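You operate a simulated robot arm through the tools that you are given. There is no shell and no other tool.

Carry out the task below with a simulated robot arm. There is one attempt and no reset: what you move stays moved.

JOB
Change the laser over to block 502: free the table, turn, lock, refocus.

It is judged by the outcome, as a careful person would: the job done as asked, and still so three seconds after it is handed in. It fails if anything else is knocked over, pushed out of place, dropped, spilled or broken.

ROBOT AND FRAMES
A 7-joint arm with a two-finger parallel gripper, fixed in place. Base frame: the origin is on the floor under the middle of its stand, x ahead of it, y to its left, z up. Readings come in cm, degrees, newtons and seconds.
It reaches about 96.6 cm from its shoulder. Its first joint turns from -166.0 to 166.0 degrees. Payload 3.43 kg.
Tool frame: the origin (TCP) lies between the finger pads and is the grasp point; the fingertips stand 3 cm ahead of it; z points along the fingers, y is the line along which they close. The gripper opens to 9.4 cm. The fingers are 2.8 cm wide and 1 cm thick; the gripper's body (5 by 9.6 cm) begins 5.5 cm behind the TCP.
Orientation is that of the tool frame in the base frame, as [roll, pitch, yaw] about the fixed x, y, z axes, in that order (R = Rz(yaw) Ry(pitch) Rx(roll)). With the fingers straight down and closing along the base's y, the tool's x points along the base's -x, its y along +y and its z along -z.

CONTROLS
- The arm moves only by the tool send_rows. Its argument "plan" is a list of rows, each a list of 6 numbers: the shift along the tool's x, y, z in cm, then the turn, a rotation vector about the tool's x, y, z in degrees. In form: [[x, y, z, wx, wy, wz], ...]. A call has 1 to 20 rows; each row is the pose to reach, as a shift and turn from the pose commanded when the call began, along the tool's axes at that moment. "gripper" is the opening, from 0 (shut) to 1 (fully open), set as the call begins (left out, the last holds). A row lasts 0.2 s, in which the tool goes at most 5 cm and 8.6 degrees; a call with a longer step from one row to the next is refused whole, and so is a gripper value outside its range. A pose out of reach is approached as far as the arm can. The call stops where the force on the tool passes 40 N (or 10 N more than at its start, if that is more) or the arm is blocked; 0.2 s more then pass. The fingers move at their own pace (about 4.5 cm/s each) and stop on an object; they squeeze with about 21 N. The grip force told is the motor's: it shows also when the fingers shut on nothing. Time passes only in rows, and 0.2 s behind the last, so rows that repeat a pose let the fingers close. It gives the time, the measured TCP pose, the force on the tool (base axes), the opening and the grip force at its end, in the units of the frame above (readings bear some noise), with the torque about the TCP (base axes, N m) and any sound that the robot's microphone picked up, and new pictures: "views" is both (left out), scene, wrist or none.
- Cameras (640 x 400 px; columns grow to the right, rows downward): "scene" is fixed at [40.02, 64.97, 128.53]; the picture's right is [-0.85, -0.53, 0.00], its down [-0.19, 0.31, -0.93] and it looks along [0.49, -0.79, -0.36] (base axes); focal length 335 px, centre (320, 200). "wrist" rides on the gripper at [7.6, 1.4, -10.3] in the tool frame; the picture's right is [-0.18, 0.98, 0.00], its down [-0.75, -0.14, -0.64] and it looks along [-0.63, -0.12, 0.77] (tool axes); focal length 243 px, centre (320, 200). There is no depth. A picture from a camera that has moved, and an enlarged one, comes with that camera's place and axes in the base frame and with its lens.
- lift_body(by): slides the trunk up (or, below 0, down) by that many cm; the arm rides with it, the base frame stays. It gives what a move gives, with no picture.
- enlarge(camera, box): a new picture of the part [left, top, right, bottom] of that camera's present view, enlarged. It takes no simulated time.
- close_job(): hands the job in; it is judged then, once.

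Places have to be worked out from the pictures, the camera data and where the tool is seen. Open the gripper and draw the arm clear of the work before you hand the job in, unless the task says otherwise.

The tools are called after "Call:" as name(argument=value, ...) on one line, values as JSON. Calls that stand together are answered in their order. send_rows: Moves the arm, as the interface text tells. Its arguments: {"type":"object","properties":{"plan":{"type":"array","items":{"type":"array","items":{"type":"number"}}},"gripper":{"type":"number"},"views":{"type":"string","enum":["both","scene","wrist","none"]}},"required":["plan"]} The other tools are called the same way: lift_body (by) moves the trunk up or down; enlarge (camera, box) takes an enlarged picture of a part of a camera's view; close_job () hands the job in.

At the start:

```text
t: 0.0
tool_pos: [69.12, -7.25, 113.18]
orientation: [179.9, 0.0, 180.0]
ft_force: [-0.1, -0.2, -0.3]
moment: [0.01, 0.04, 0.03]
width: 9.37
grasp_force: 0.1
trunk travel left (down, up): [-22.5, 26.5]
```

scene: 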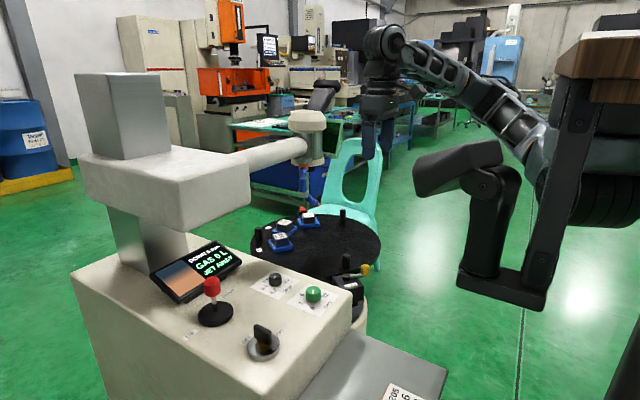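
wrist: 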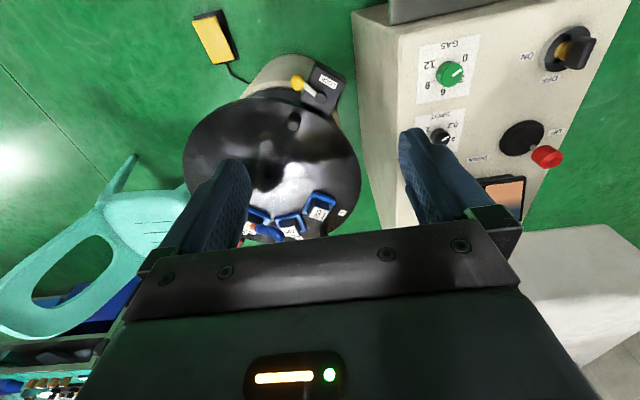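

I start by looking closely at the laser, its panel and the turntable before moving anything.

Call:
enlarge(camera="scene", box=[230, 180, 400, 286])

Call:
enlarge(camera="scene", box=[140, 230, 380, 380])

Call:
enlarge(camera="wrist", box=[170, 40, 400, 250])

Call:
enlarge(camera="wrist", box=[390, 10, 610, 220])

Call:
enlarge(camera="scene", box=[280, 330, 480, 400])

```text
3.76 times, centred on (315, 233) of scene
camera zoom: at [40.02, 64.97, 128.53], right [-0.85, -0.53, 0.0], down [-0.19, 0.31, -0.93], along [0.49, -0.79, -0.36], focal length 1261 px, centre (339, 76)
```

zoom: 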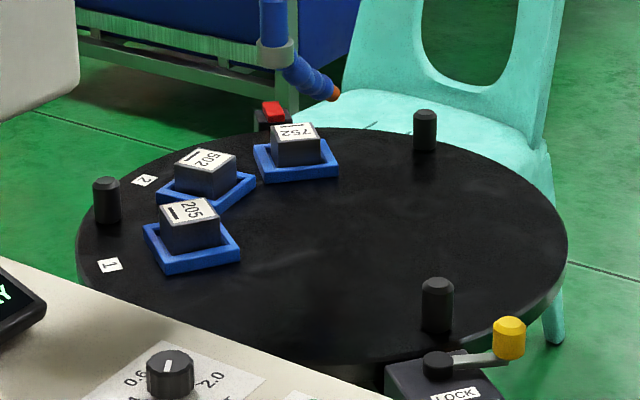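

```text
2.67 times, centred on (260, 305) of scene
camera zoom: at [40.02, 64.97, 128.53], right [-0.85, -0.53, 0.0], down [-0.19, 0.31, -0.93], along [0.49, -0.79, -0.36], focal length 893 px, centre (480, -80)
```

zoom: 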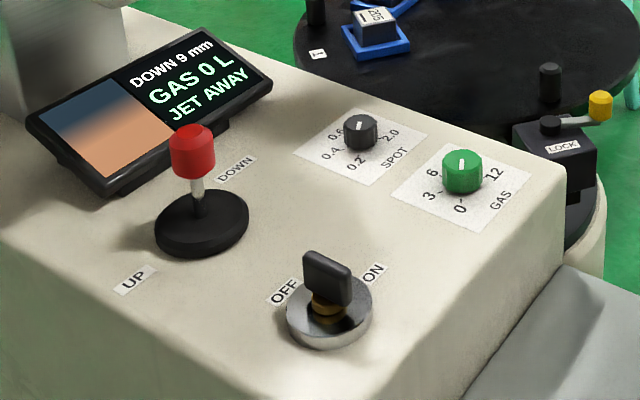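

```text
1.90 times, centred on (285, 145) of wrist
camera zoom: at [61.55, -5.86, 123.46], right [0.19, 0.98, 0.0], down [0.75, -0.14, 0.64], along [0.63, -0.12, -0.77], focal length 462 px, centre (387, 305)
```

zoom: 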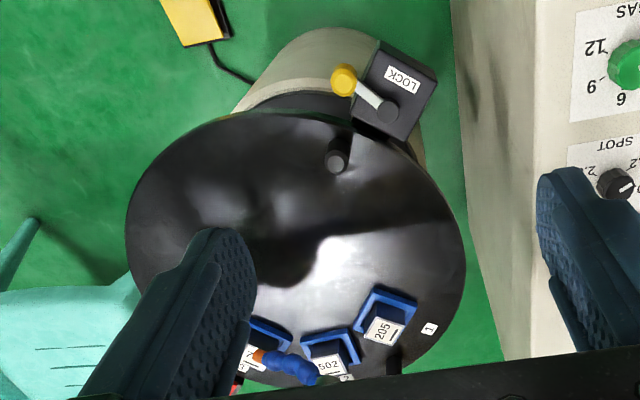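

```text
1.90 times, centred on (500, 115) of wrist
camera zoom: at [61.55, -5.86, 123.46], right [0.19, 0.98, 0.0], down [0.75, -0.14, 0.64], along [0.63, -0.12, -0.77], focal length 462 px, centre (-23, 362)
```

zoom: 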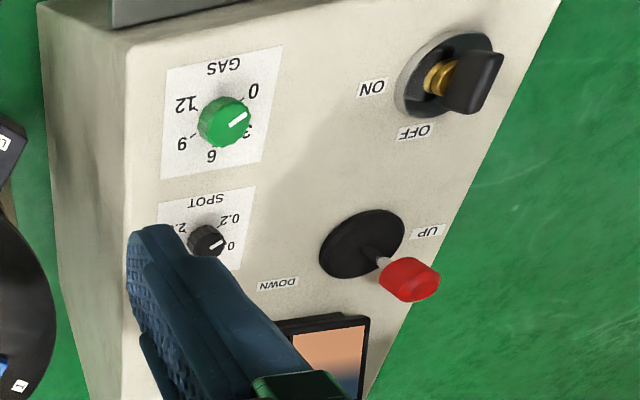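

```text
3.20 times, centred on (380, 365) of scene
camera zoom: at [40.02, 64.97, 128.53], right [-0.85, -0.53, 0.0], down [-0.19, 0.31, -0.93], along [0.49, -0.79, -0.36], focal length 1072 px, centre (128, -328)
```

zoom: 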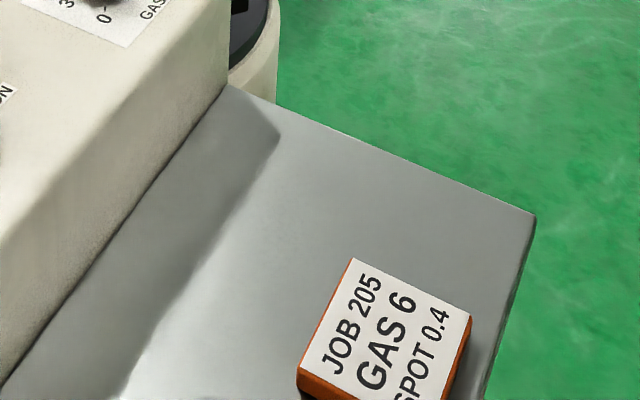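

The labels on the blocks need a sharper look, since 205, 502 and 752 are easily confused. I enlarge them further, along with the lock, head and display.

Call:
enlarge(camera="scene", box=[264, 206, 328, 246])

Call:
enlarge(camera="scene", box=[320, 240, 384, 280])

Call:
enlarge(camera="scene", box=[230, 95, 358, 175])

Call:
enlarge(camera="wrist", box=[240, 170, 368, 250])

Call:
enlarge(camera="wrist", box=[250, 40, 378, 120])

```text
10.00 times, centred on (296, 226) of scene
camera zoom: at [40.02, 64.97, 128.53], right [-0.85, -0.53, 0.0], down [-0.19, 0.31, -0.93], along [0.49, -0.79, -0.36], focal length 3350 px, centre (560, -60)
```

zoom: 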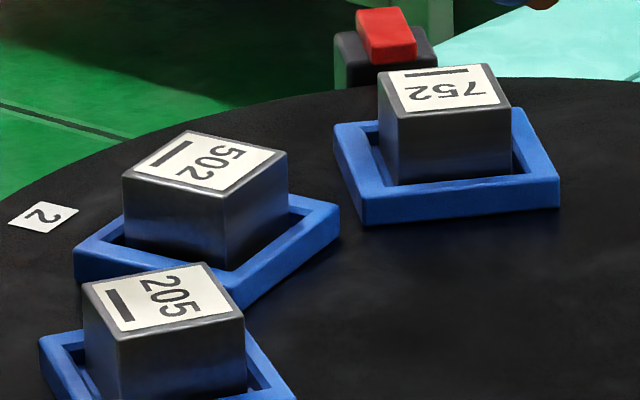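

```text
10.00 times, centred on (352, 260) of scene
camera zoom: at [40.02, 64.97, 128.53], right [-0.85, -0.53, 0.0], down [-0.19, 0.31, -0.93], along [0.49, -0.79, -0.36], focal length 3350 px, centre (0, -400)
```

zoom: 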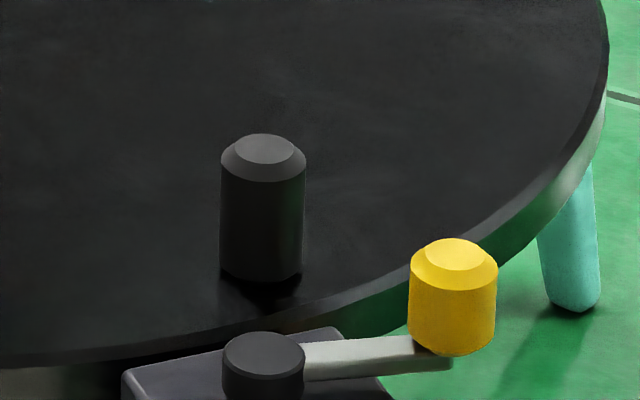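

```text
5.00 times, centred on (294, 135) of scene
camera zoom: at [40.02, 64.97, 128.53], right [-0.85, -0.53, 0.0], down [-0.19, 0.31, -0.93], along [0.49, -0.79, -0.36], focal length 1675 px, centre (450, 525)
```

zoom: 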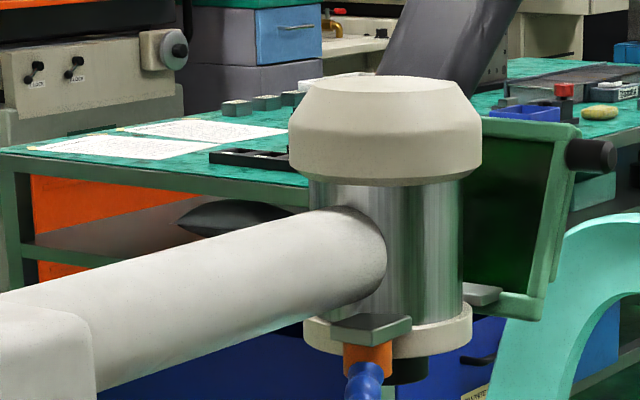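

```text
5.00 times, centred on (304, 210) of wrist
camera zoom: at [61.55, -5.86, 123.46], right [0.19, 0.98, 0.0], down [0.75, -0.14, 0.64], along [0.63, -0.12, -0.77], focal length 1213 px, centre (400, 150)
```

zoom: 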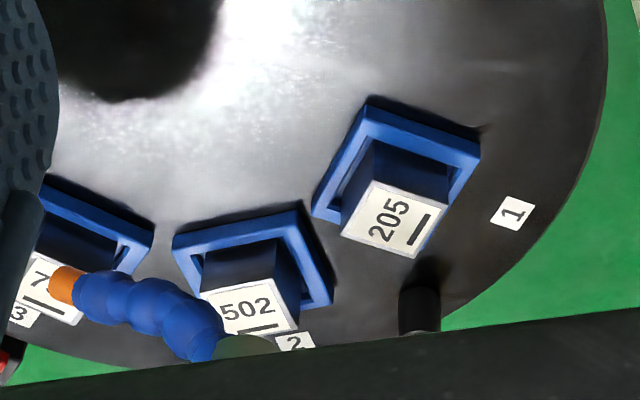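

```text
5.00 times, centred on (314, 80) of wrist
camera zoom: at [61.55, -5.86, 123.46], right [0.19, 0.98, 0.0], down [0.75, -0.14, 0.64], along [0.63, -0.12, -0.77], focal length 1213 px, centre (350, 800)
```

zoom: 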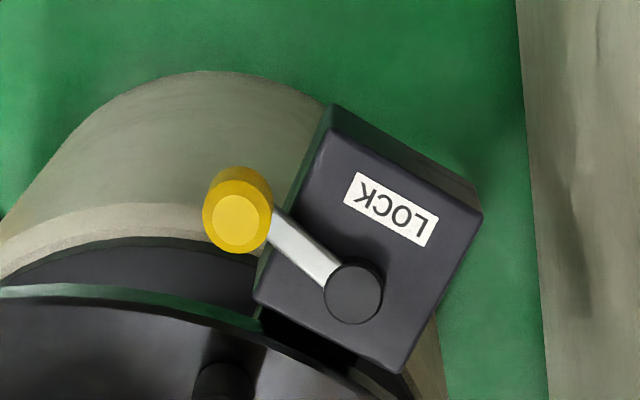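

The table carries 205, 502 and 752 at stations 1, 2 and 3. The head seems to sit over 752, around (107,-37), with the table centre near (98,-26). I tilt the wrist camera up in free air to see the head and what is under it.

Call:
send_rows(plan=[[0, 0, 0, 0, -8, 0], [0, 0, 0, 0, -16, 0], [0, 0, 0, 0, -24, 0], [0, 0, 0, 0, -24, 0]], views="both")

```text
t: 1.0
tool_pos: [69.1, -7.28, 113.13]
orientation: [179.9, 24.1, 179.9]
ft_force: [-0.4, 0.7, -0.7]
moment: [0.0, -0.01, 0.01]
width: 9.4
grasp_force: 0.0
trunk travel left (down, up): [-22.5, 26.5]
camera wrist: at [57.99, -5.85, 119.5], right [0.17, 0.98, 0.08], down [0.43, -0.14, 0.89], along [0.89, -0.12, -0.44], focal length 243 px, centre (320, 200)
```

scene: 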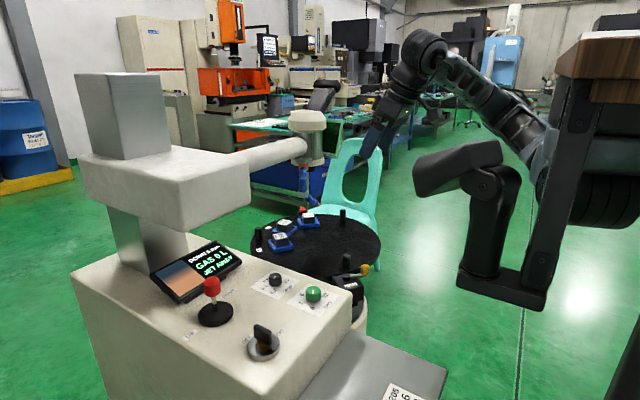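
wrist: 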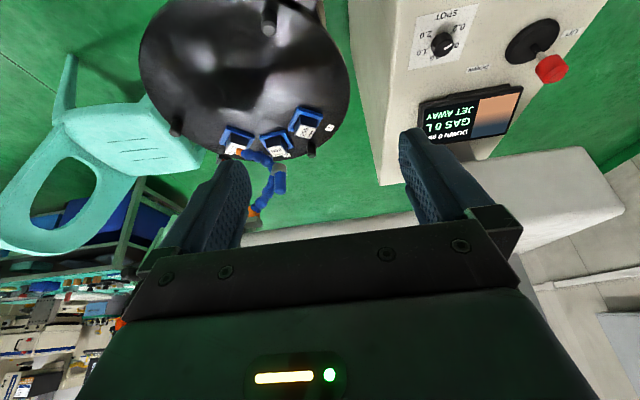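

The camera view is rolled 180°, and the left finger hides the head. I close the gripper and tilt a little further, turning toward the head, to see the nozzle and the block below it.

Call:
send_rows(plan=[[0, 0, 0, 0, -4, 6], [0, 0, 0, 0, -8, 12], [0, 0, 0, 0, -8, 18], [0, 0, 0, 0, -8, 18], [0, 0, 0, 0, -8, 18]], gripper=0, views="wrist")

```text
t: 2.2
tool_pos: [69.12, -7.25, 113.21]
orientation: [170.2, 30.5, 159.0]
ft_force: [0.1, 0.1, -0.2]
moment: [0.02, 0.02, 0.0]
width: 0.03
grasp_force: 9.9
trunk travel left (down, up): [-22.5, 26.5]
camera wrist: at [57.98, -3.36, 118.28], right [0.42, 0.88, 0.24], down [0.23, -0.35, 0.91], along [0.88, -0.33, -0.35], focal length 243 px, centre (320, 200)
```

wrist: 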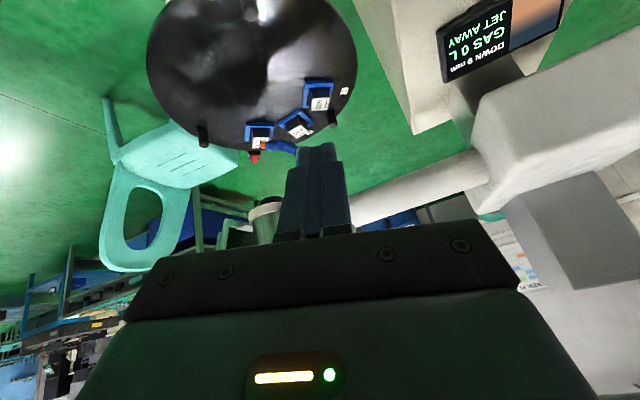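

The head is partly behind the closed fingers. I turn back a little so that it clears them.

Call:
send_rows(plan=[[0, 0, 0, 0, -4, -6], [0, 0, 0, 0, -8, -11], [0, 0, 0, 0, -8, -11]], views="wrist")

Call:
enlarge(camera="wrist", box=[120, 60, 360, 240])

```text
t: 3.0
tool_pos: [69.32, -7.18, 113.14]
orientation: [177.6, 39.8, 171.4]
ft_force: [0.2, -0.2, 0.5]
moment: [-0.03, -0.01, 0.01]
width: 0.0
grasp_force: 20.5
trunk travel left (down, up): [-22.5, 26.5]
camera wrist: at [56.99, -4.42, 116.31], right [0.26, 0.95, 0.15], down [0.15, -0.19, 0.97], along [0.95, -0.23, -0.19], focal length 243 px, centre (320, 200)
```

wrist: 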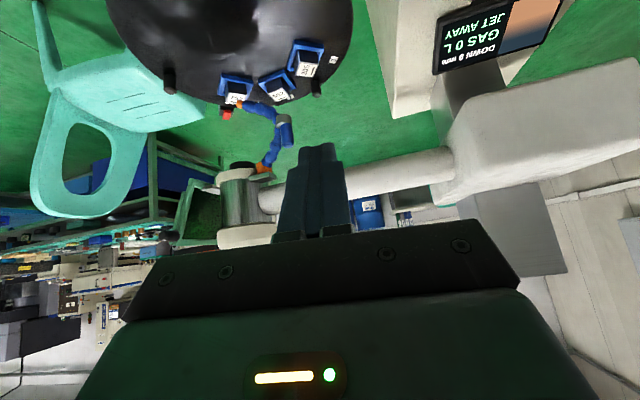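

```text
2.22 times, centred on (240, 150) of wrist
camera zoom: at [56.99, -4.42, 116.31], right [0.26, 0.95, 0.15], down [0.15, -0.19, 0.97], along [0.95, -0.23, -0.19], focal length 539 px, centre (498, 311)
```

zoom: 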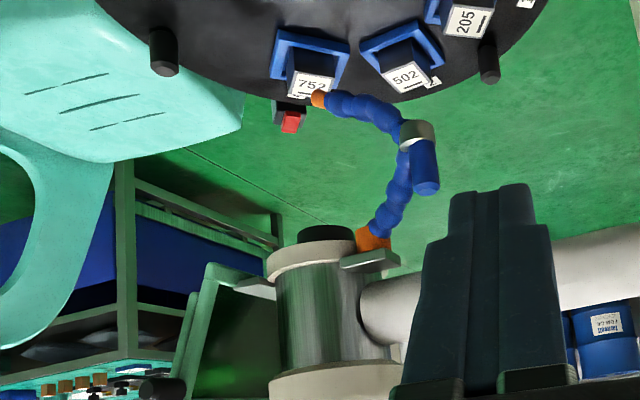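

The head's lens bottom comes out near (104.6,-33,95) and block 752 near (107.4,-34.8). I need tighter numbers, so I enlarge both views around the head and the table.

Call:
enlarge(camera="wrist", box=[190, 60, 318, 140])

Call:
enlarge(camera="wrist", box=[190, 150, 318, 230])

Call:
enlarge(camera="scene", box=[280, 140, 344, 180])

Call:
enlarge(camera="wrist", box=[380, 0, 580, 125])

```text
5.00 times, centred on (254, 100) of wrist
camera zoom: at [56.99, -4.42, 116.31], right [0.26, 0.95, 0.15], down [0.15, -0.19, 0.97], along [0.95, -0.23, -0.19], focal length 1213 px, centre (650, 700)
```

zoom: 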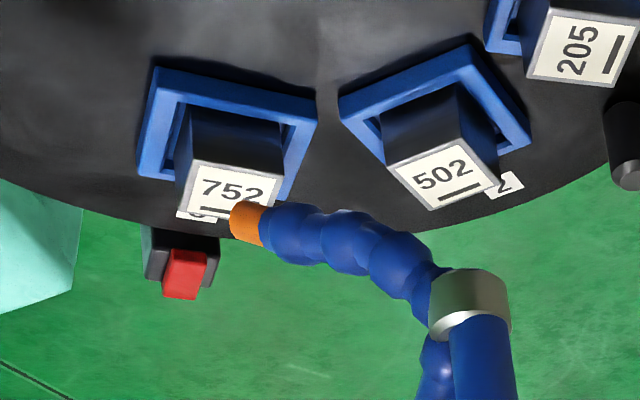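

```text
5.00 times, centred on (254, 190) of wrist
camera zoom: at [56.99, -4.42, 116.31], right [0.26, 0.95, 0.15], down [0.15, -0.19, 0.97], along [0.95, -0.23, -0.19], focal length 1213 px, centre (650, 250)
```

zoom: 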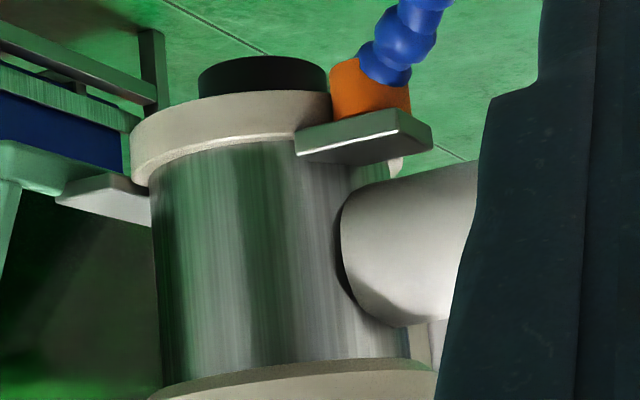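

```text
10.00 times, centred on (312, 160) of scene
camera zoom: at [40.02, 64.97, 128.53], right [-0.85, -0.53, 0.0], down [-0.19, 0.31, -0.93], along [0.49, -0.79, -0.36], focal length 3350 px, centre (400, 600)
```

zoom: 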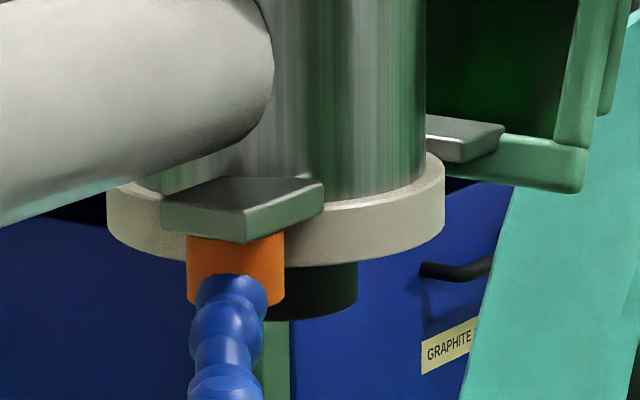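

```text
3.20 times, centred on (480, 62) of wrist
camera zoom: at [56.99, -4.42, 116.31], right [0.26, 0.95, 0.15], down [0.15, -0.19, 0.97], along [0.95, -0.23, -0.19], focal length 776 px, centre (-192, 640)
```

zoom: 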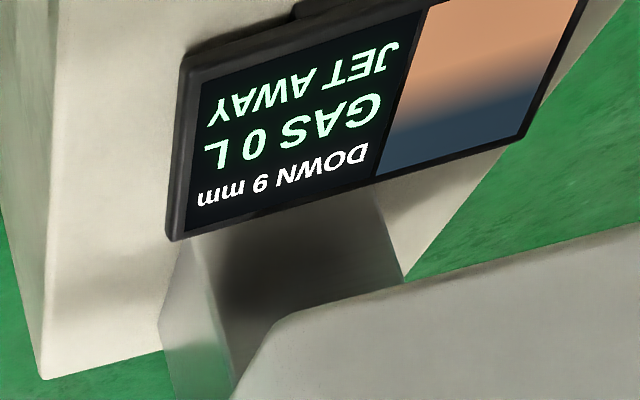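

The head axis comes out at about (107,-34.4), right over 752. So station 3 is under the laser, and 502 has to come round about 48° clockwise (seen from above). I undo the camera tilts and then look closely at the lock.

Call:
send_rows(plan=[[0, 0, 0, 0, 4, 5.5], [0, 0, 0, 0, 8, 11]], gripper=1, views="none")

Call:
send_rows(plan=[[0, 0, 0, 0, 3, -6], [0, 0, 0, 0, 6, -12], [0, 0, 0, 0, 8, -18]], views="none")

Call:
send_rows(plan=[[0, 0, 0, 0, 8, 0], [0, 0, 0, 0, 16, 0], [0, 0, 0, 0, 24, 0], [0, 0, 0, 0, 24, 0]], views="none")

```text
t: 3.6
tool_pos: [69.11, -7.15, 113.34]
orientation: [170.2, 30.6, 158.9]
ft_force: [0.1, 0.6, 0.3]
moment: [0.0, -0.02, -0.03]
width: 5.03
grasp_force: 0.1
trunk travel left (down, up): [-22.5, 26.5]
```

```text
t: 4.4
tool_pos: [69.19, -7.1, 113.12]
orientation: [-180.0, 23.9, -180.0]
ft_force: [-1.6, -0.1, 0.6]
moment: [0.02, 0.0, 0.02]
width: 9.4
grasp_force: 0.1
trunk travel left (down, up): [-22.5, 26.5]
```

```text
t: 5.4
tool_pos: [69.27, -7.13, 113.12]
orientation: [-180.0, -0.1, 179.8]
ft_force: [0.0, -0.9, -0.6]
moment: [-0.04, -0.01, -0.01]
width: 9.43
grasp_force: 0.1
trunk travel left (down, up): [-22.5, 26.5]
```

The tool is straight down again. I lower to about (63,-8,92) for a close view of the lock; there is nothing below that spot.

Call:
send_rows(plan=[[1.5, -0.2, 4, 0, 0, 0], [3, -0.4, 8, 0, 0, 0], [4.5, -0.6, 12.5, 0, 0, 0], [6, -0.8, 17, 0, 0, 0], [6, -0.8, 21, 0, 0, 0], [6, -0.8, 21, 0, 0, 0]], views="both")

Call:
enlarge(camera="wrist", box=[220, 120, 420, 245])

```text
t: 6.8
tool_pos: [63.43, -8.25, 91.92]
orientation: [-180.0, -0.1, 179.9]
ft_force: [0.0, -0.1, 0.1]
moment: [0.02, -0.02, 0.01]
width: 9.39
grasp_force: 0.1
trunk travel left (down, up): [-22.5, 26.5]
camera wrist: at [55.84, -6.88, 102.22], right [0.19, 0.98, 0.0], down [0.75, -0.14, 0.64], along [0.63, -0.12, -0.77], focal length 243 px, centre (320, 200)
```

scene: 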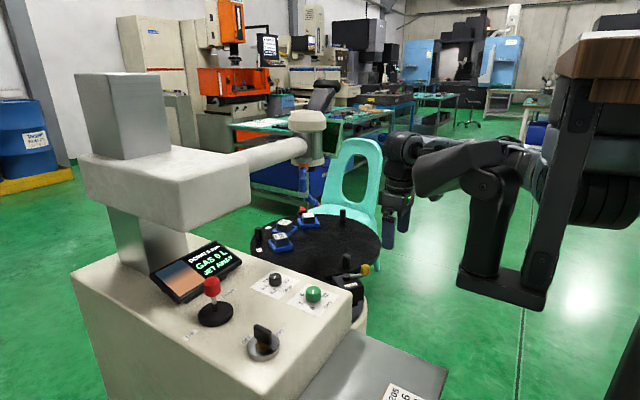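
wrist: 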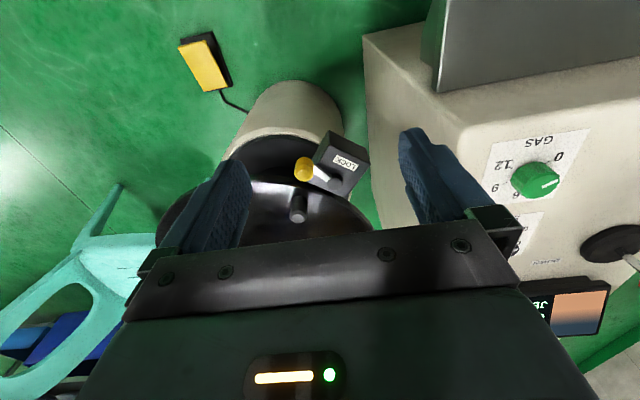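

```text
3.20 times, centred on (320, 182) of wrist
camera zoom: at [55.84, -6.88, 102.22], right [0.19, 0.98, 0.0], down [0.75, -0.14, 0.64], along [0.63, -0.12, -0.77], focal length 776 px, centre (320, 256)
```

zoom: 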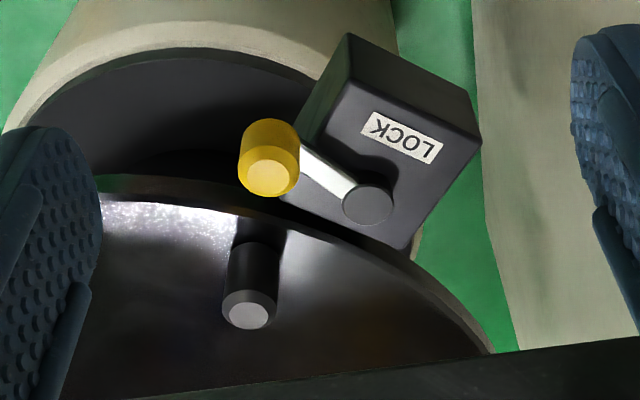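

The lock's yellow knob top is at about (72.4,-11.9,76.6), its pivot at (76.8,-8.7) and the table centre at about (97.9,-25.4). I move above the knob with the fingers set to straddle it across its swing direction.

Call:
send_rows(plan=[[-1.5, -0.6, 1, 0, 0, -6.5], [-3, -1.2, 2, 0, 0, -13], [-4.5, -1.8, 3, 0, 0, -19.5], [-6, -2.4, 4.2, 0, 0, -26], [-7.5, -3, 5.4, 0, 0, -32], [-9, -3.65, 6.9, 0, 0, -37], [-9, -3.65, 6.9, 0, 0, -37]], gripper=0.55, views="both")

Call:
enlarge(camera="scene", box=[310, 210, 438, 290])

Call:
enlarge(camera="wrist", box=[220, 120, 420, 245])

```text
t: 8.4
tool_pos: [72.07, -11.87, 85.49]
orientation: [180.0, 0.0, -143.0]
ft_force: [0.1, 0.7, 0.7]
moment: [0.0, 0.02, 0.0]
width: 5.19
grasp_force: 0.1
trunk travel left (down, up): [-22.5, 26.5]
camera wrist: at [65.09, -15.43, 95.66], right [-0.44, 0.9, 0.0], down [0.69, 0.34, 0.64], along [0.58, 0.28, -0.77], focal length 243 px, centre (320, 200)
```

scene: 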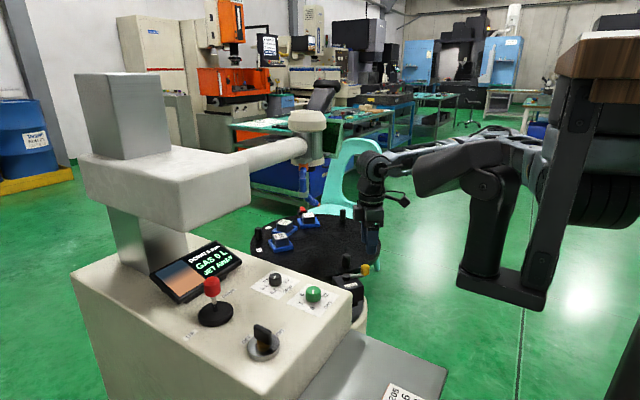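
wrist: 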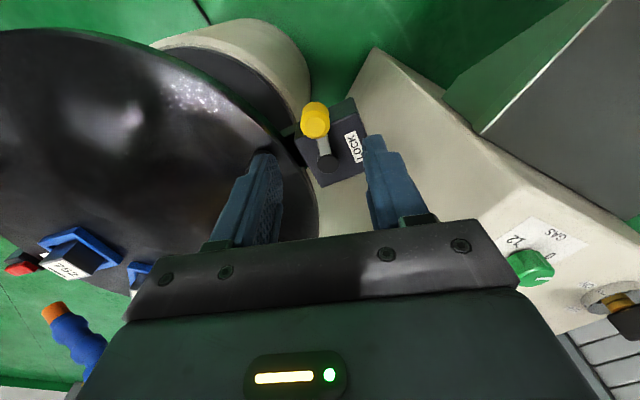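

```text
5.00 times, centred on (374, 250) of scene
camera zoom: at [40.02, 64.97, 128.53], right [-0.85, -0.53, 0.0], down [-0.19, 0.31, -0.93], along [0.49, -0.79, -0.36], focal length 1675 px, centre (50, -50)
```

zoom: 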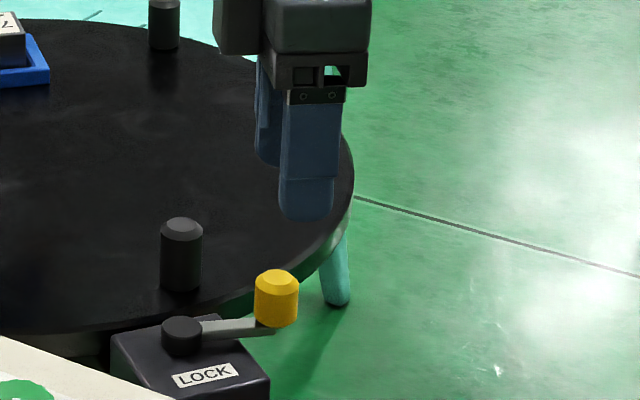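

```text
3.20 times, centred on (320, 182) of wrist
camera zoom: at [65.09, -15.43, 95.66], right [-0.44, 0.9, 0.0], down [0.69, 0.34, 0.64], along [0.58, 0.28, -0.77], focal length 776 px, centre (320, 256)
```

zoom: 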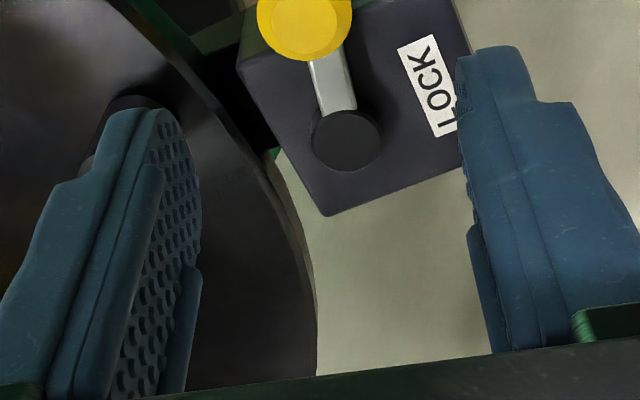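

The knob centre is near (72.3,-12.1) and spans z 73.5–76.6, with the lock box top near z 72. I descend with the fingers either side of it until the tips are at about z 73.5, clear of the box.

Call:
send_rows(plan=[[0, -0.3, 2.5, 0, 0, 0], [0, -0.3, 5, 0, 0, 0], [0, -0.3, 7, 0, 0, 0], [0, -0.3, 8.3, 0, 0, 0], [0, -0.3, 9.0, 0, 0, 0], [0, -0.3, 9.0, 0, 0, 0]], views="both")

Call:
enlarge(camera="wrist", box=[220, 120, 420, 245])

Call:
enlarge(camera="scene", box=[310, 210, 438, 290])

```text
t: 9.8
tool_pos: [72.19, -11.85, 76.26]
orientation: [-179.9, 0.0, -143.1]
ft_force: [-0.7, 0.0, -0.3]
moment: [0.0, -0.02, -0.02]
width: 5.16
grasp_force: 0.1
trunk travel left (down, up): [-22.5, 26.5]
camera wrist: at [65.38, -15.33, 86.48], right [-0.44, 0.9, 0.0], down [0.69, 0.34, 0.64], along [0.58, 0.28, -0.77], focal length 243 px, centre (320, 200)
```

scene: 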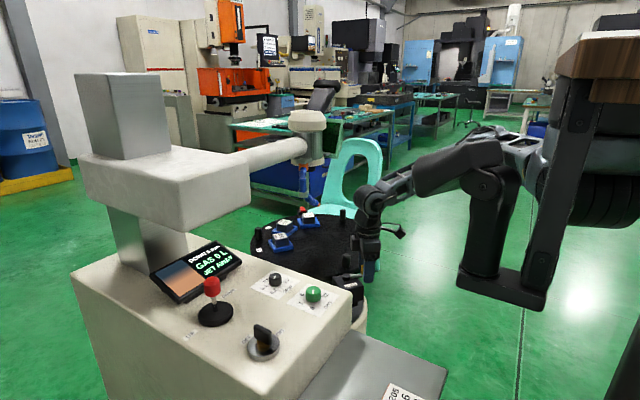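
wrist: 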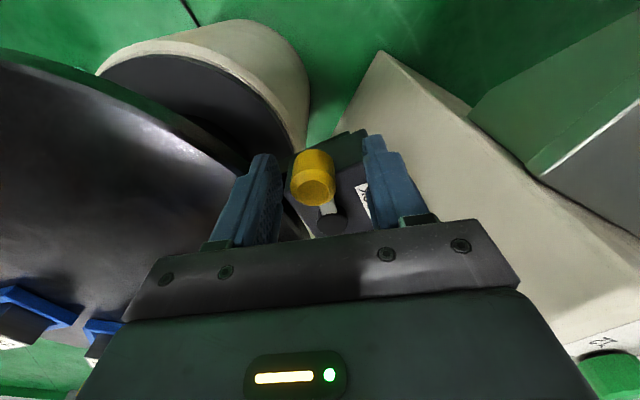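

```text
3.20 times, centred on (320, 182) of wrist
camera zoom: at [65.38, -15.33, 86.48], right [-0.44, 0.9, 0.0], down [0.69, 0.34, 0.64], along [0.58, 0.28, -0.77], focal length 776 px, centre (320, 256)
```

zoom: 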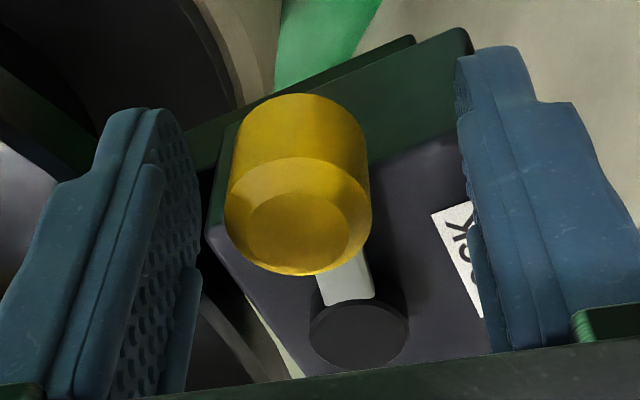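

```text
5.00 times, centred on (374, 250) of scene
camera zoom: at [40.02, 64.97, 128.53], right [-0.85, -0.53, 0.0], down [-0.19, 0.31, -0.93], along [0.49, -0.79, -0.36], focal length 1675 px, centre (50, -50)
```

zoom: 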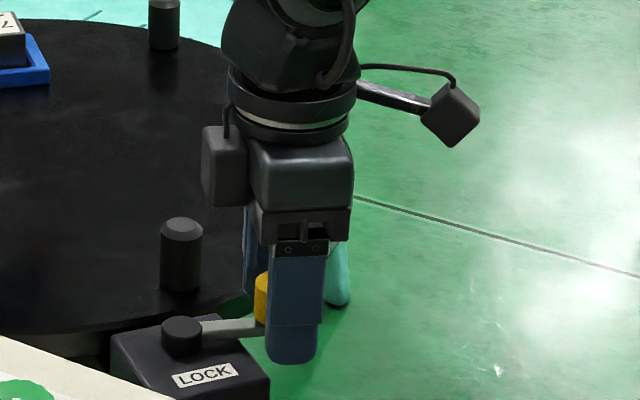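

The knob sits about 0.5 cm towards the table-side finger. I centre on it and close.

Call:
send_rows(plan=[[0, -0.25, 0, 0, 0, 0], [0, -0.5, 0, 0, 0, 0], [0, -0.5, 0, 0, 0, 0], [0, -0.5, 0, 0, 0, 0], [0, -0.5, 0, 0, 0, 0]], gripper=0.1, views="wrist")

```text
t: 11.0
tool_pos: [72.43, -11.99, 76.29]
orientation: [179.9, 0.0, -143.0]
ft_force: [-11.4, 11.0, 1.3]
moment: [-0.28, 0.14, 0.15]
width: 2.46
grasp_force: 45.1
trunk travel left (down, up): [-22.5, 26.5]
camera wrist: at [65.63, -15.69, 86.55], right [-0.44, 0.9, 0.0], down [0.69, 0.34, 0.64], along [0.57, 0.29, -0.77], focal length 243 px, centre (320, 200)
```

wrist: 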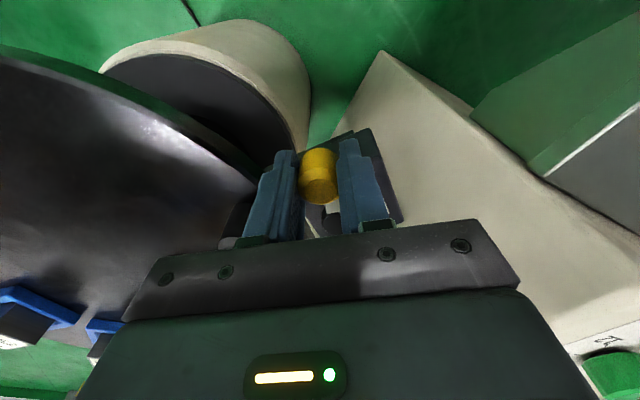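

The fingers hold the 2.46 cm knob, and it pushes back when pressed toward the table side, so it is stiff or at a stop that way. I try a small swing clockwise (outward) about the pivot and watch the force.

Call:
send_rows(plan=[[-0.01, 0.59, 0, 0, 0, 4], [-0.05, 0.97, 0, 0, 0, 8], [-0.12, 1.35, 0, 0, 0, 12], [-0.21, 1.73, 0, 0, 0, 16], [-0.33, 2.1, 0, 0, 0, 20]], views="wrist")

```text
t: 12.2
tool_pos: [71.54, -10.5, 76.42]
orientation: [-179.8, 0.1, -163.3]
ft_force: [3.4, -11.3, -1.4]
moment: [-0.14, 0.36, -0.6]
width: 2.5
grasp_force: 45.3
trunk travel left (down, up): [-22.5, 26.5]
camera wrist: at [63.87, -11.44, 86.55], right [-0.11, 0.99, 0.0], down [0.76, 0.08, 0.64], along [0.64, 0.07, -0.77], focal length 243 px, centre (320, 200)
```

wrist: 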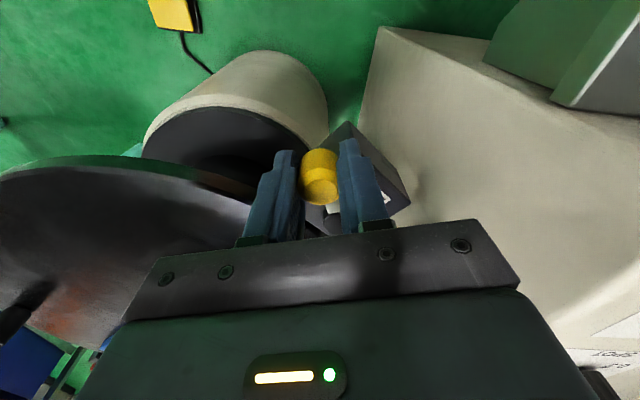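

The lever swung about 18° with steady friction of about 12 N, so clockwise is right and the pivot estimate holds. I continue the arc another 60°, or until it stops.

Call:
send_rows(plan=[[-0.01, 0.39, 0, 0, 0, 4], [-0.05, 0.77, 0, 0, 0, 8], [-0.12, 1.15, 0, 0, 0, 12], [-0.21, 1.53, 0, 0, 0, 16], [-0.33, 1.9, 0, 0, 0, 20], [-0.48, 2.26, 0, 0, 0, 24], [-0.65, 2.61, 0, 0, 0, 28], [-0.84, 2.94, 0, 0, 0, 32], [-1.06, 3.26, 0, 0, 0, 36], [-1.3, 3.57, 0, 0, 0, 40], [-1.56, 3.86, 0, 0, 0, 44], [-1.84, 4.12, 0, 0, 0, 48], [-2.13, 4.37, 0, 0, 0, 52], [-2.45, 4.6, 0, 0, 0, 56], [-2.78, 4.81, 0, 0, 0, 60]], views="both")

Call:
enlarge(camera="wrist", box=[220, 80, 420, 245])

```text
t: 14.5
tool_pos: [71.71, -6.67, 76.27]
orientation: [-179.8, -0.3, 156.1]
ft_force: [-9.2, -3.2, 8.3]
moment: [-0.05, -0.78, -0.12]
width: 2.45
grasp_force: 44.6
trunk travel left (down, up): [-22.5, 26.5]
stopped in row 11: the force on the tool passed its limit at 42 N (the readings are from after the stop); the commanded pose is now the measured one
camera wrist: at [65.36, -2.32, 86.58], right [0.56, 0.83, -0.01], down [0.64, -0.43, 0.64], along [0.53, -0.36, -0.77], focal length 243 px, centre (320, 200)
```

scene: 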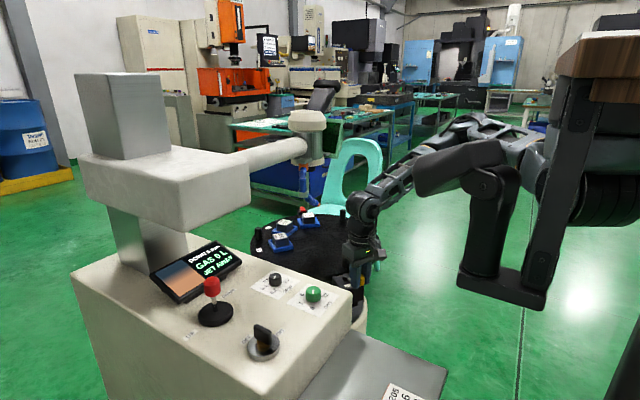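
wrist: 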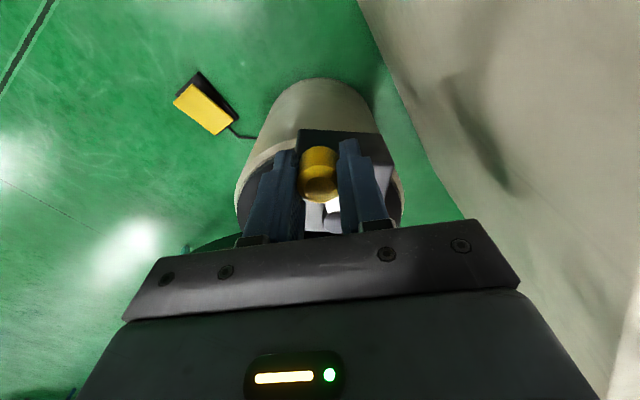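

```text
2.42 times, centred on (320, 162) of wrist
camera zoom: at [65.36, -2.32, 86.58], right [0.56, 0.83, -0.01], down [0.64, -0.43, 0.64], along [0.53, -0.36, -0.77], focal length 588 px, centre (320, 291)
```

zoom: 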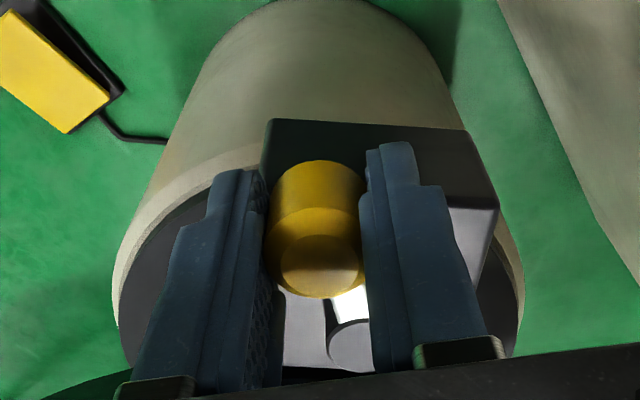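

The lever stopped after about 58° of swing with a force spike, which looks like its end stop. I open the fingers and rise to look at it.

Call:
send_rows(plan=[[0, 0, 0, 0, 0, 0], [0, 0, 0, 0, 0, 0], [0, 0, 0, 0, 0, 0]], gripper=0.55, views="none")

Call:
send_rows(plan=[[0, 0, -2.5, 0, 0, 0], [0, 0, -6, 0, 0, 0], [0, 0, -10, 0, 0, 0], [0, 0, -14, 0, 0, 0], [0, 0, -14, 0, 0, 0]], views="both")

Call:
enlarge(camera="wrist", box=[220, 60, 420, 225])

Call:
enlarge(camera="scene", box=[310, 210, 438, 290])

```text
t: 15.3
tool_pos: [71.77, -6.55, 76.25]
orientation: [-179.8, -0.2, 156.2]
ft_force: [0.1, 0.0, -0.6]
moment: [-0.03, -0.01, 0.04]
width: 5.16
grasp_force: 0.0
trunk travel left (down, up): [-22.5, 26.5]
```

```text
t: 16.5
tool_pos: [71.96, -6.55, 90.24]
orientation: [-179.9, -0.3, 156.2]
ft_force: [0.6, -0.2, 0.4]
moment: [0.03, 0.02, -0.03]
width: 5.16
grasp_force: 0.2
trunk travel left (down, up): [-22.5, 26.5]
camera wrist: at [65.61, -2.26, 100.66], right [0.56, 0.83, 0.0], down [0.64, -0.43, 0.64], along [0.53, -0.36, -0.77], focal length 243 px, centre (320, 200)
```

scene: 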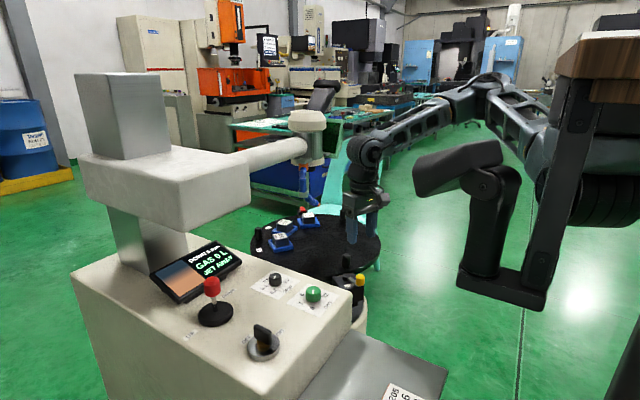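
wrist: 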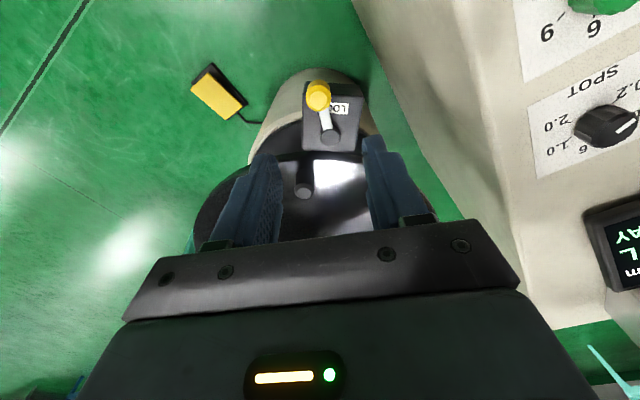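

```text
2.42 times, centred on (320, 142) of wrist
camera zoom: at [65.61, -2.26, 100.66], right [0.56, 0.83, 0.0], down [0.64, -0.43, 0.64], along [0.53, -0.36, -0.77], focal length 588 px, centre (320, 339)
```

zoom: 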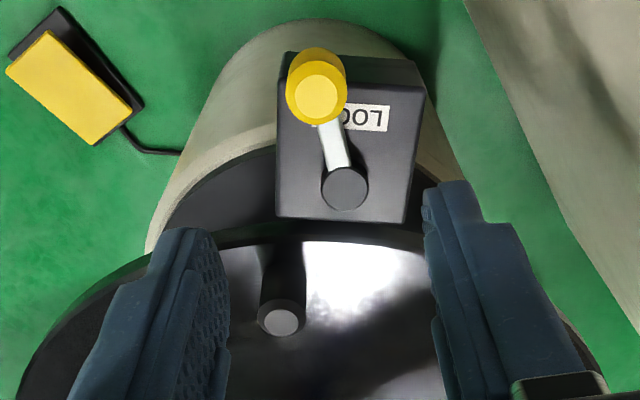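

```text
5.00 times, centred on (374, 250) of scene
camera zoom: at [40.02, 64.97, 128.53], right [-0.85, -0.53, 0.0], down [-0.19, 0.31, -0.93], along [0.49, -0.79, -0.36], focal length 1675 px, centre (50, -50)
```

zoom: 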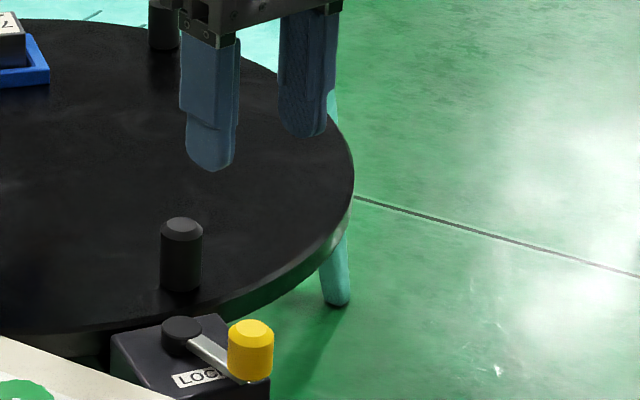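

The lever now points outward at about 158° and stays there, so the lock should be free. Next I move above the nearest table post, at about (80.1,-14.9), lining the fingers up with the table's tangent.

Call:
send_rows(plan=[[-3.6, -1.45, 0, 0, 0, 2.2], [-7.2, -2.9, 0, 0, 0, 4.4], [-10.8, -4.35, 0, 0, 0, 6.6], [-10.8, -4.35, 2, 0, 0, 6.6], [-10.8, -4.35, 2, 0, 0, 6.6]], views="both")

Call:
enlarge(camera="wrist", box=[220, 60, 420, 225])

Call:
enlarge(camera="scene", box=[240, 190, 400, 290])

```text
t: 17.7
tool_pos: [80.09, -15.04, 88.18]
orientation: [-179.9, -0.2, 149.6]
ft_force: [0.1, -0.2, 0.1]
moment: [0.03, -0.01, 0.02]
width: 5.17
grasp_force: 0.0
trunk travel left (down, up): [-22.5, 26.5]
camera wrist: at [74.34, -10.02, 98.45], right [0.66, 0.75, 0.0], down [0.58, -0.5, 0.64], along [0.48, -0.42, -0.77], focal length 243 px, centre (320, 200)
```

scene: 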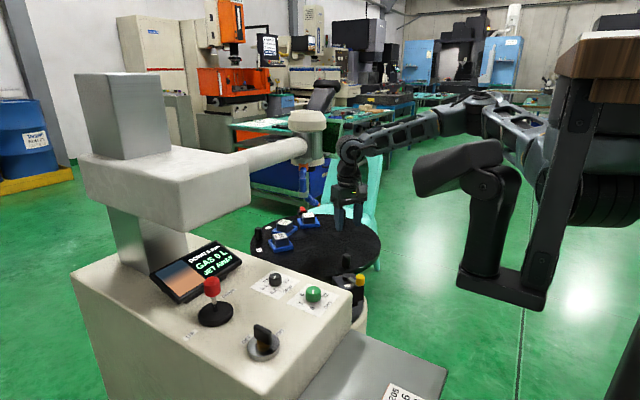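
wrist: 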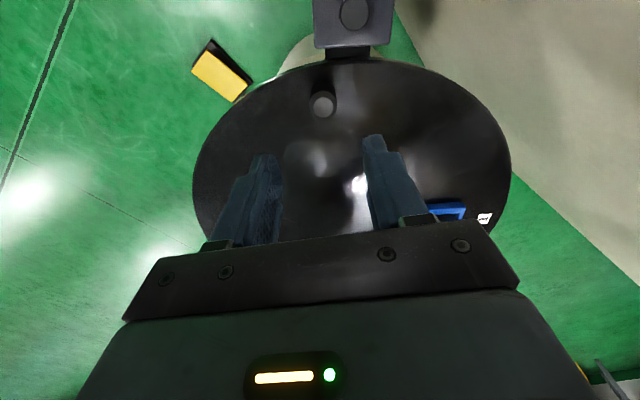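

```text
2.42 times, centred on (320, 142) of wrist
camera zoom: at [74.34, -10.02, 98.45], right [0.66, 0.75, 0.0], down [0.58, -0.5, 0.64], along [0.48, -0.42, -0.77], focal length 588 px, centre (320, 339)
```

zoom: 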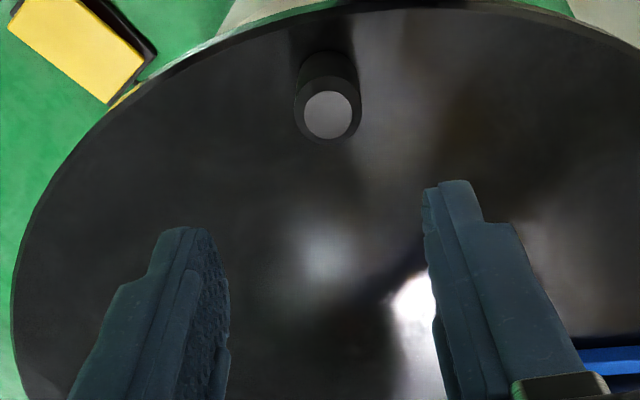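

```text
4.00 times, centred on (320, 240) of scene
camera zoom: at [40.02, 64.97, 128.53], right [-0.85, -0.53, 0.0], down [-0.19, 0.31, -0.93], along [0.49, -0.79, -0.36], focal length 1340 px, centre (320, 40)
```

zoom: 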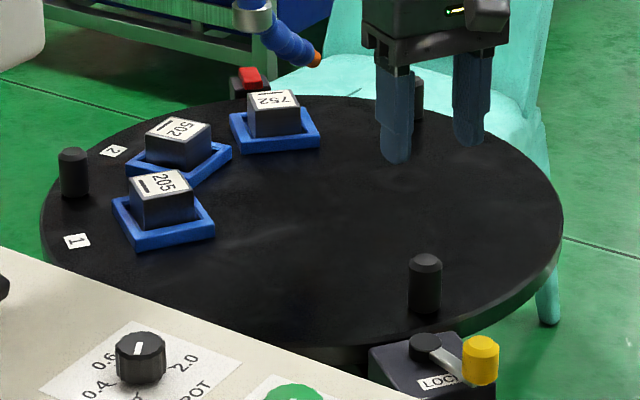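

The post top is at (80.2,-14.9), directly under the TCP. I descend to z 75.2 with the tips just above the table top, then check before closing.

Call:
send_rows(plan=[[0, 0.15, 3, 0, 0, 0], [0, 0.15, 6, 0, 0, 0], [0, 0.15, 9, 0, 0, 0], [0, 0.15, 11, 0, 0, 0], [0, 0.15, 12.2, 0, 0, 0], [0, 0.15, 12.7, 0, 0, 0], [0, 0.15, 12.7, 0, 0, 0]], views="both")

Call:
enlarge(camera="scene", box=[310, 210, 390, 290])

```text
t: 19.3
tool_pos: [79.86, -14.77, 75.39]
orientation: [-179.8, -0.2, 149.6]
ft_force: [-1.2, -0.3, 0.8]
moment: [0.01, -0.04, 0.0]
width: 5.17
grasp_force: 0.0
trunk travel left (down, up): [-22.5, 26.5]
camera wrist: at [74.07, -9.76, 85.67], right [0.66, 0.75, 0.0], down [0.58, -0.5, 0.64], along [0.48, -0.42, -0.77], focal length 243 px, centre (320, 200)
```

scene: 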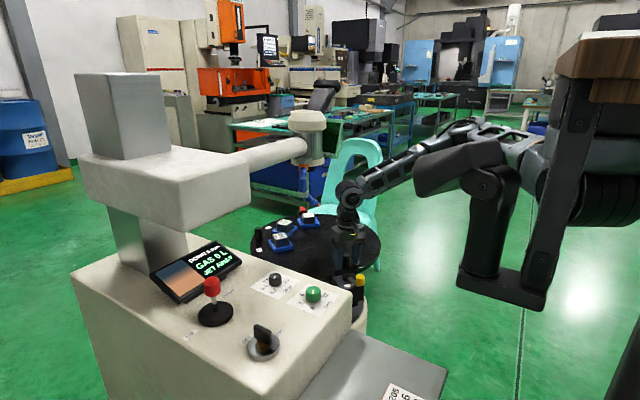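
wrist: 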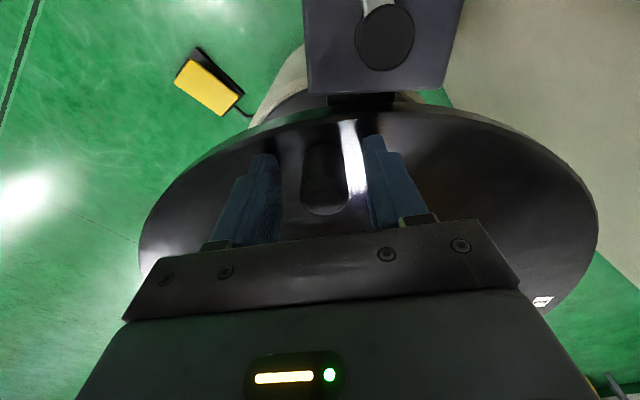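

```text
5.00 times, centred on (350, 250) of scene
camera zoom: at [40.02, 64.97, 128.53], right [-0.85, -0.53, 0.0], down [-0.19, 0.31, -0.93], along [0.49, -0.79, -0.36], focal length 1675 px, centre (170, -50)
```

zoom: 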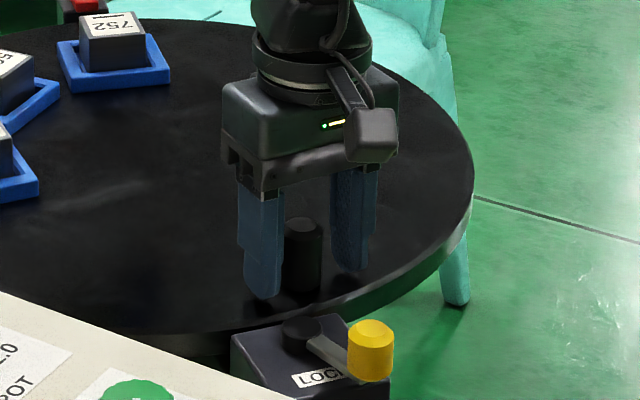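

The fingers straddle the post cleanly, so I close on it.

Call:
send_rows(plan=[[0, 0, 0, 0, 0, 0], [0, 0, 0, 0, 0, 0], [0, 0, 0, 0, 0, 0], [0, 0, 0, 0, 0, 0]], gripper=0.1, views="none")

```text
t: 20.3
tool_pos: [79.92, -14.83, 75.36]
orientation: [-179.8, -0.2, 149.6]
ft_force: [3.5, -0.1, -0.4]
moment: [0.56, -0.51, 0.02]
width: 2.56
grasp_force: 45.1
trunk travel left (down, up): [-22.5, 26.5]
```

The post is gripped at 2.56 cm. I try a small clockwise turn of 6° about the table centre, watching the force to confirm that the lock has let go.

Call:
send_rows(plan=[[0, 0.36, 0, 0, 0, 1], [-0.01, 0.73, 0, 0, 0, 2], [-0.03, 1.09, 0, 0, 0, 3], [-0.05, 1.46, 0, 0, 0, 4], [-0.08, 1.82, 0, 0, 0, 5], [-0.11, 2.18, 0, 0, 0, 6]], views="both")

Call:
enlarge(camera="scene", box=[240, 190, 400, 290])

```text
t: 21.7
tool_pos: [81.16, -12.78, 75.43]
orientation: [-179.7, -0.2, 143.6]
ft_force: [-5.1, 1.0, -15.3]
moment: [0.78, -0.38, -0.27]
width: 2.57
grasp_force: 44.9
trunk travel left (down, up): [-22.5, 26.5]
camera wrist: at [75.91, -7.29, 85.71], right [0.73, 0.68, -0.01], down [0.53, -0.56, 0.64], along [0.43, -0.47, -0.77], focal length 243 px, centre (320, 200)
```

scene: 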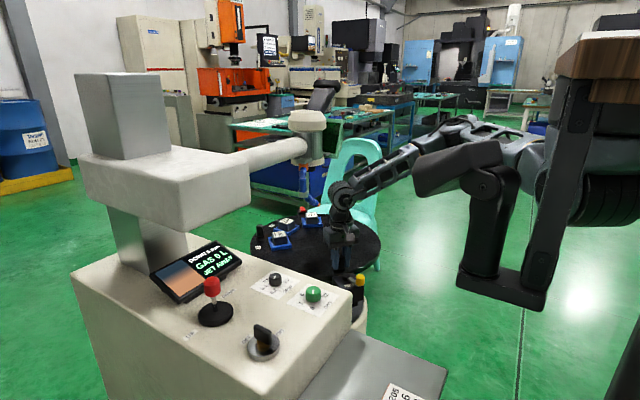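
wrist: 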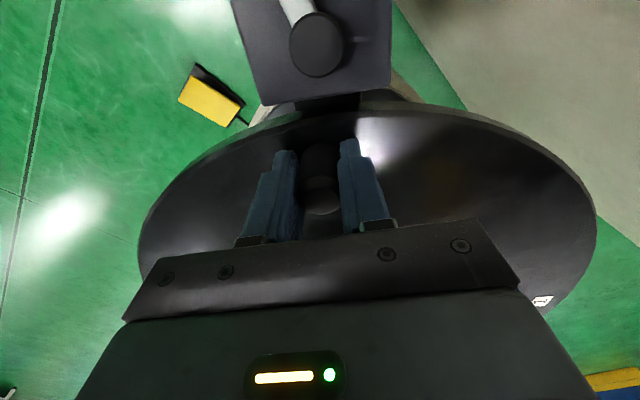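

```text
4.00 times, centred on (320, 240) of scene
camera zoom: at [40.02, 64.97, 128.53], right [-0.85, -0.53, 0.0], down [-0.19, 0.31, -0.93], along [0.49, -0.79, -0.36], focal length 1340 px, centre (320, 40)
```

zoom: 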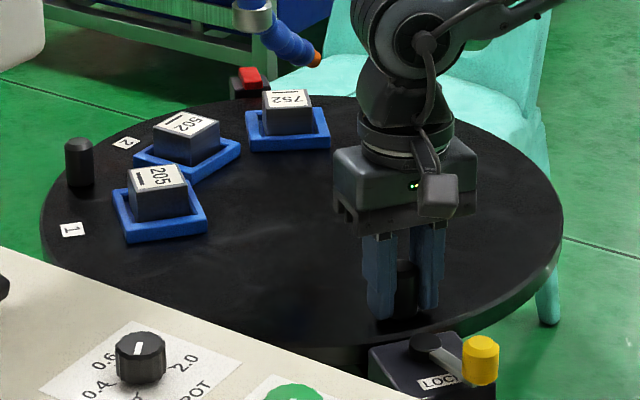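

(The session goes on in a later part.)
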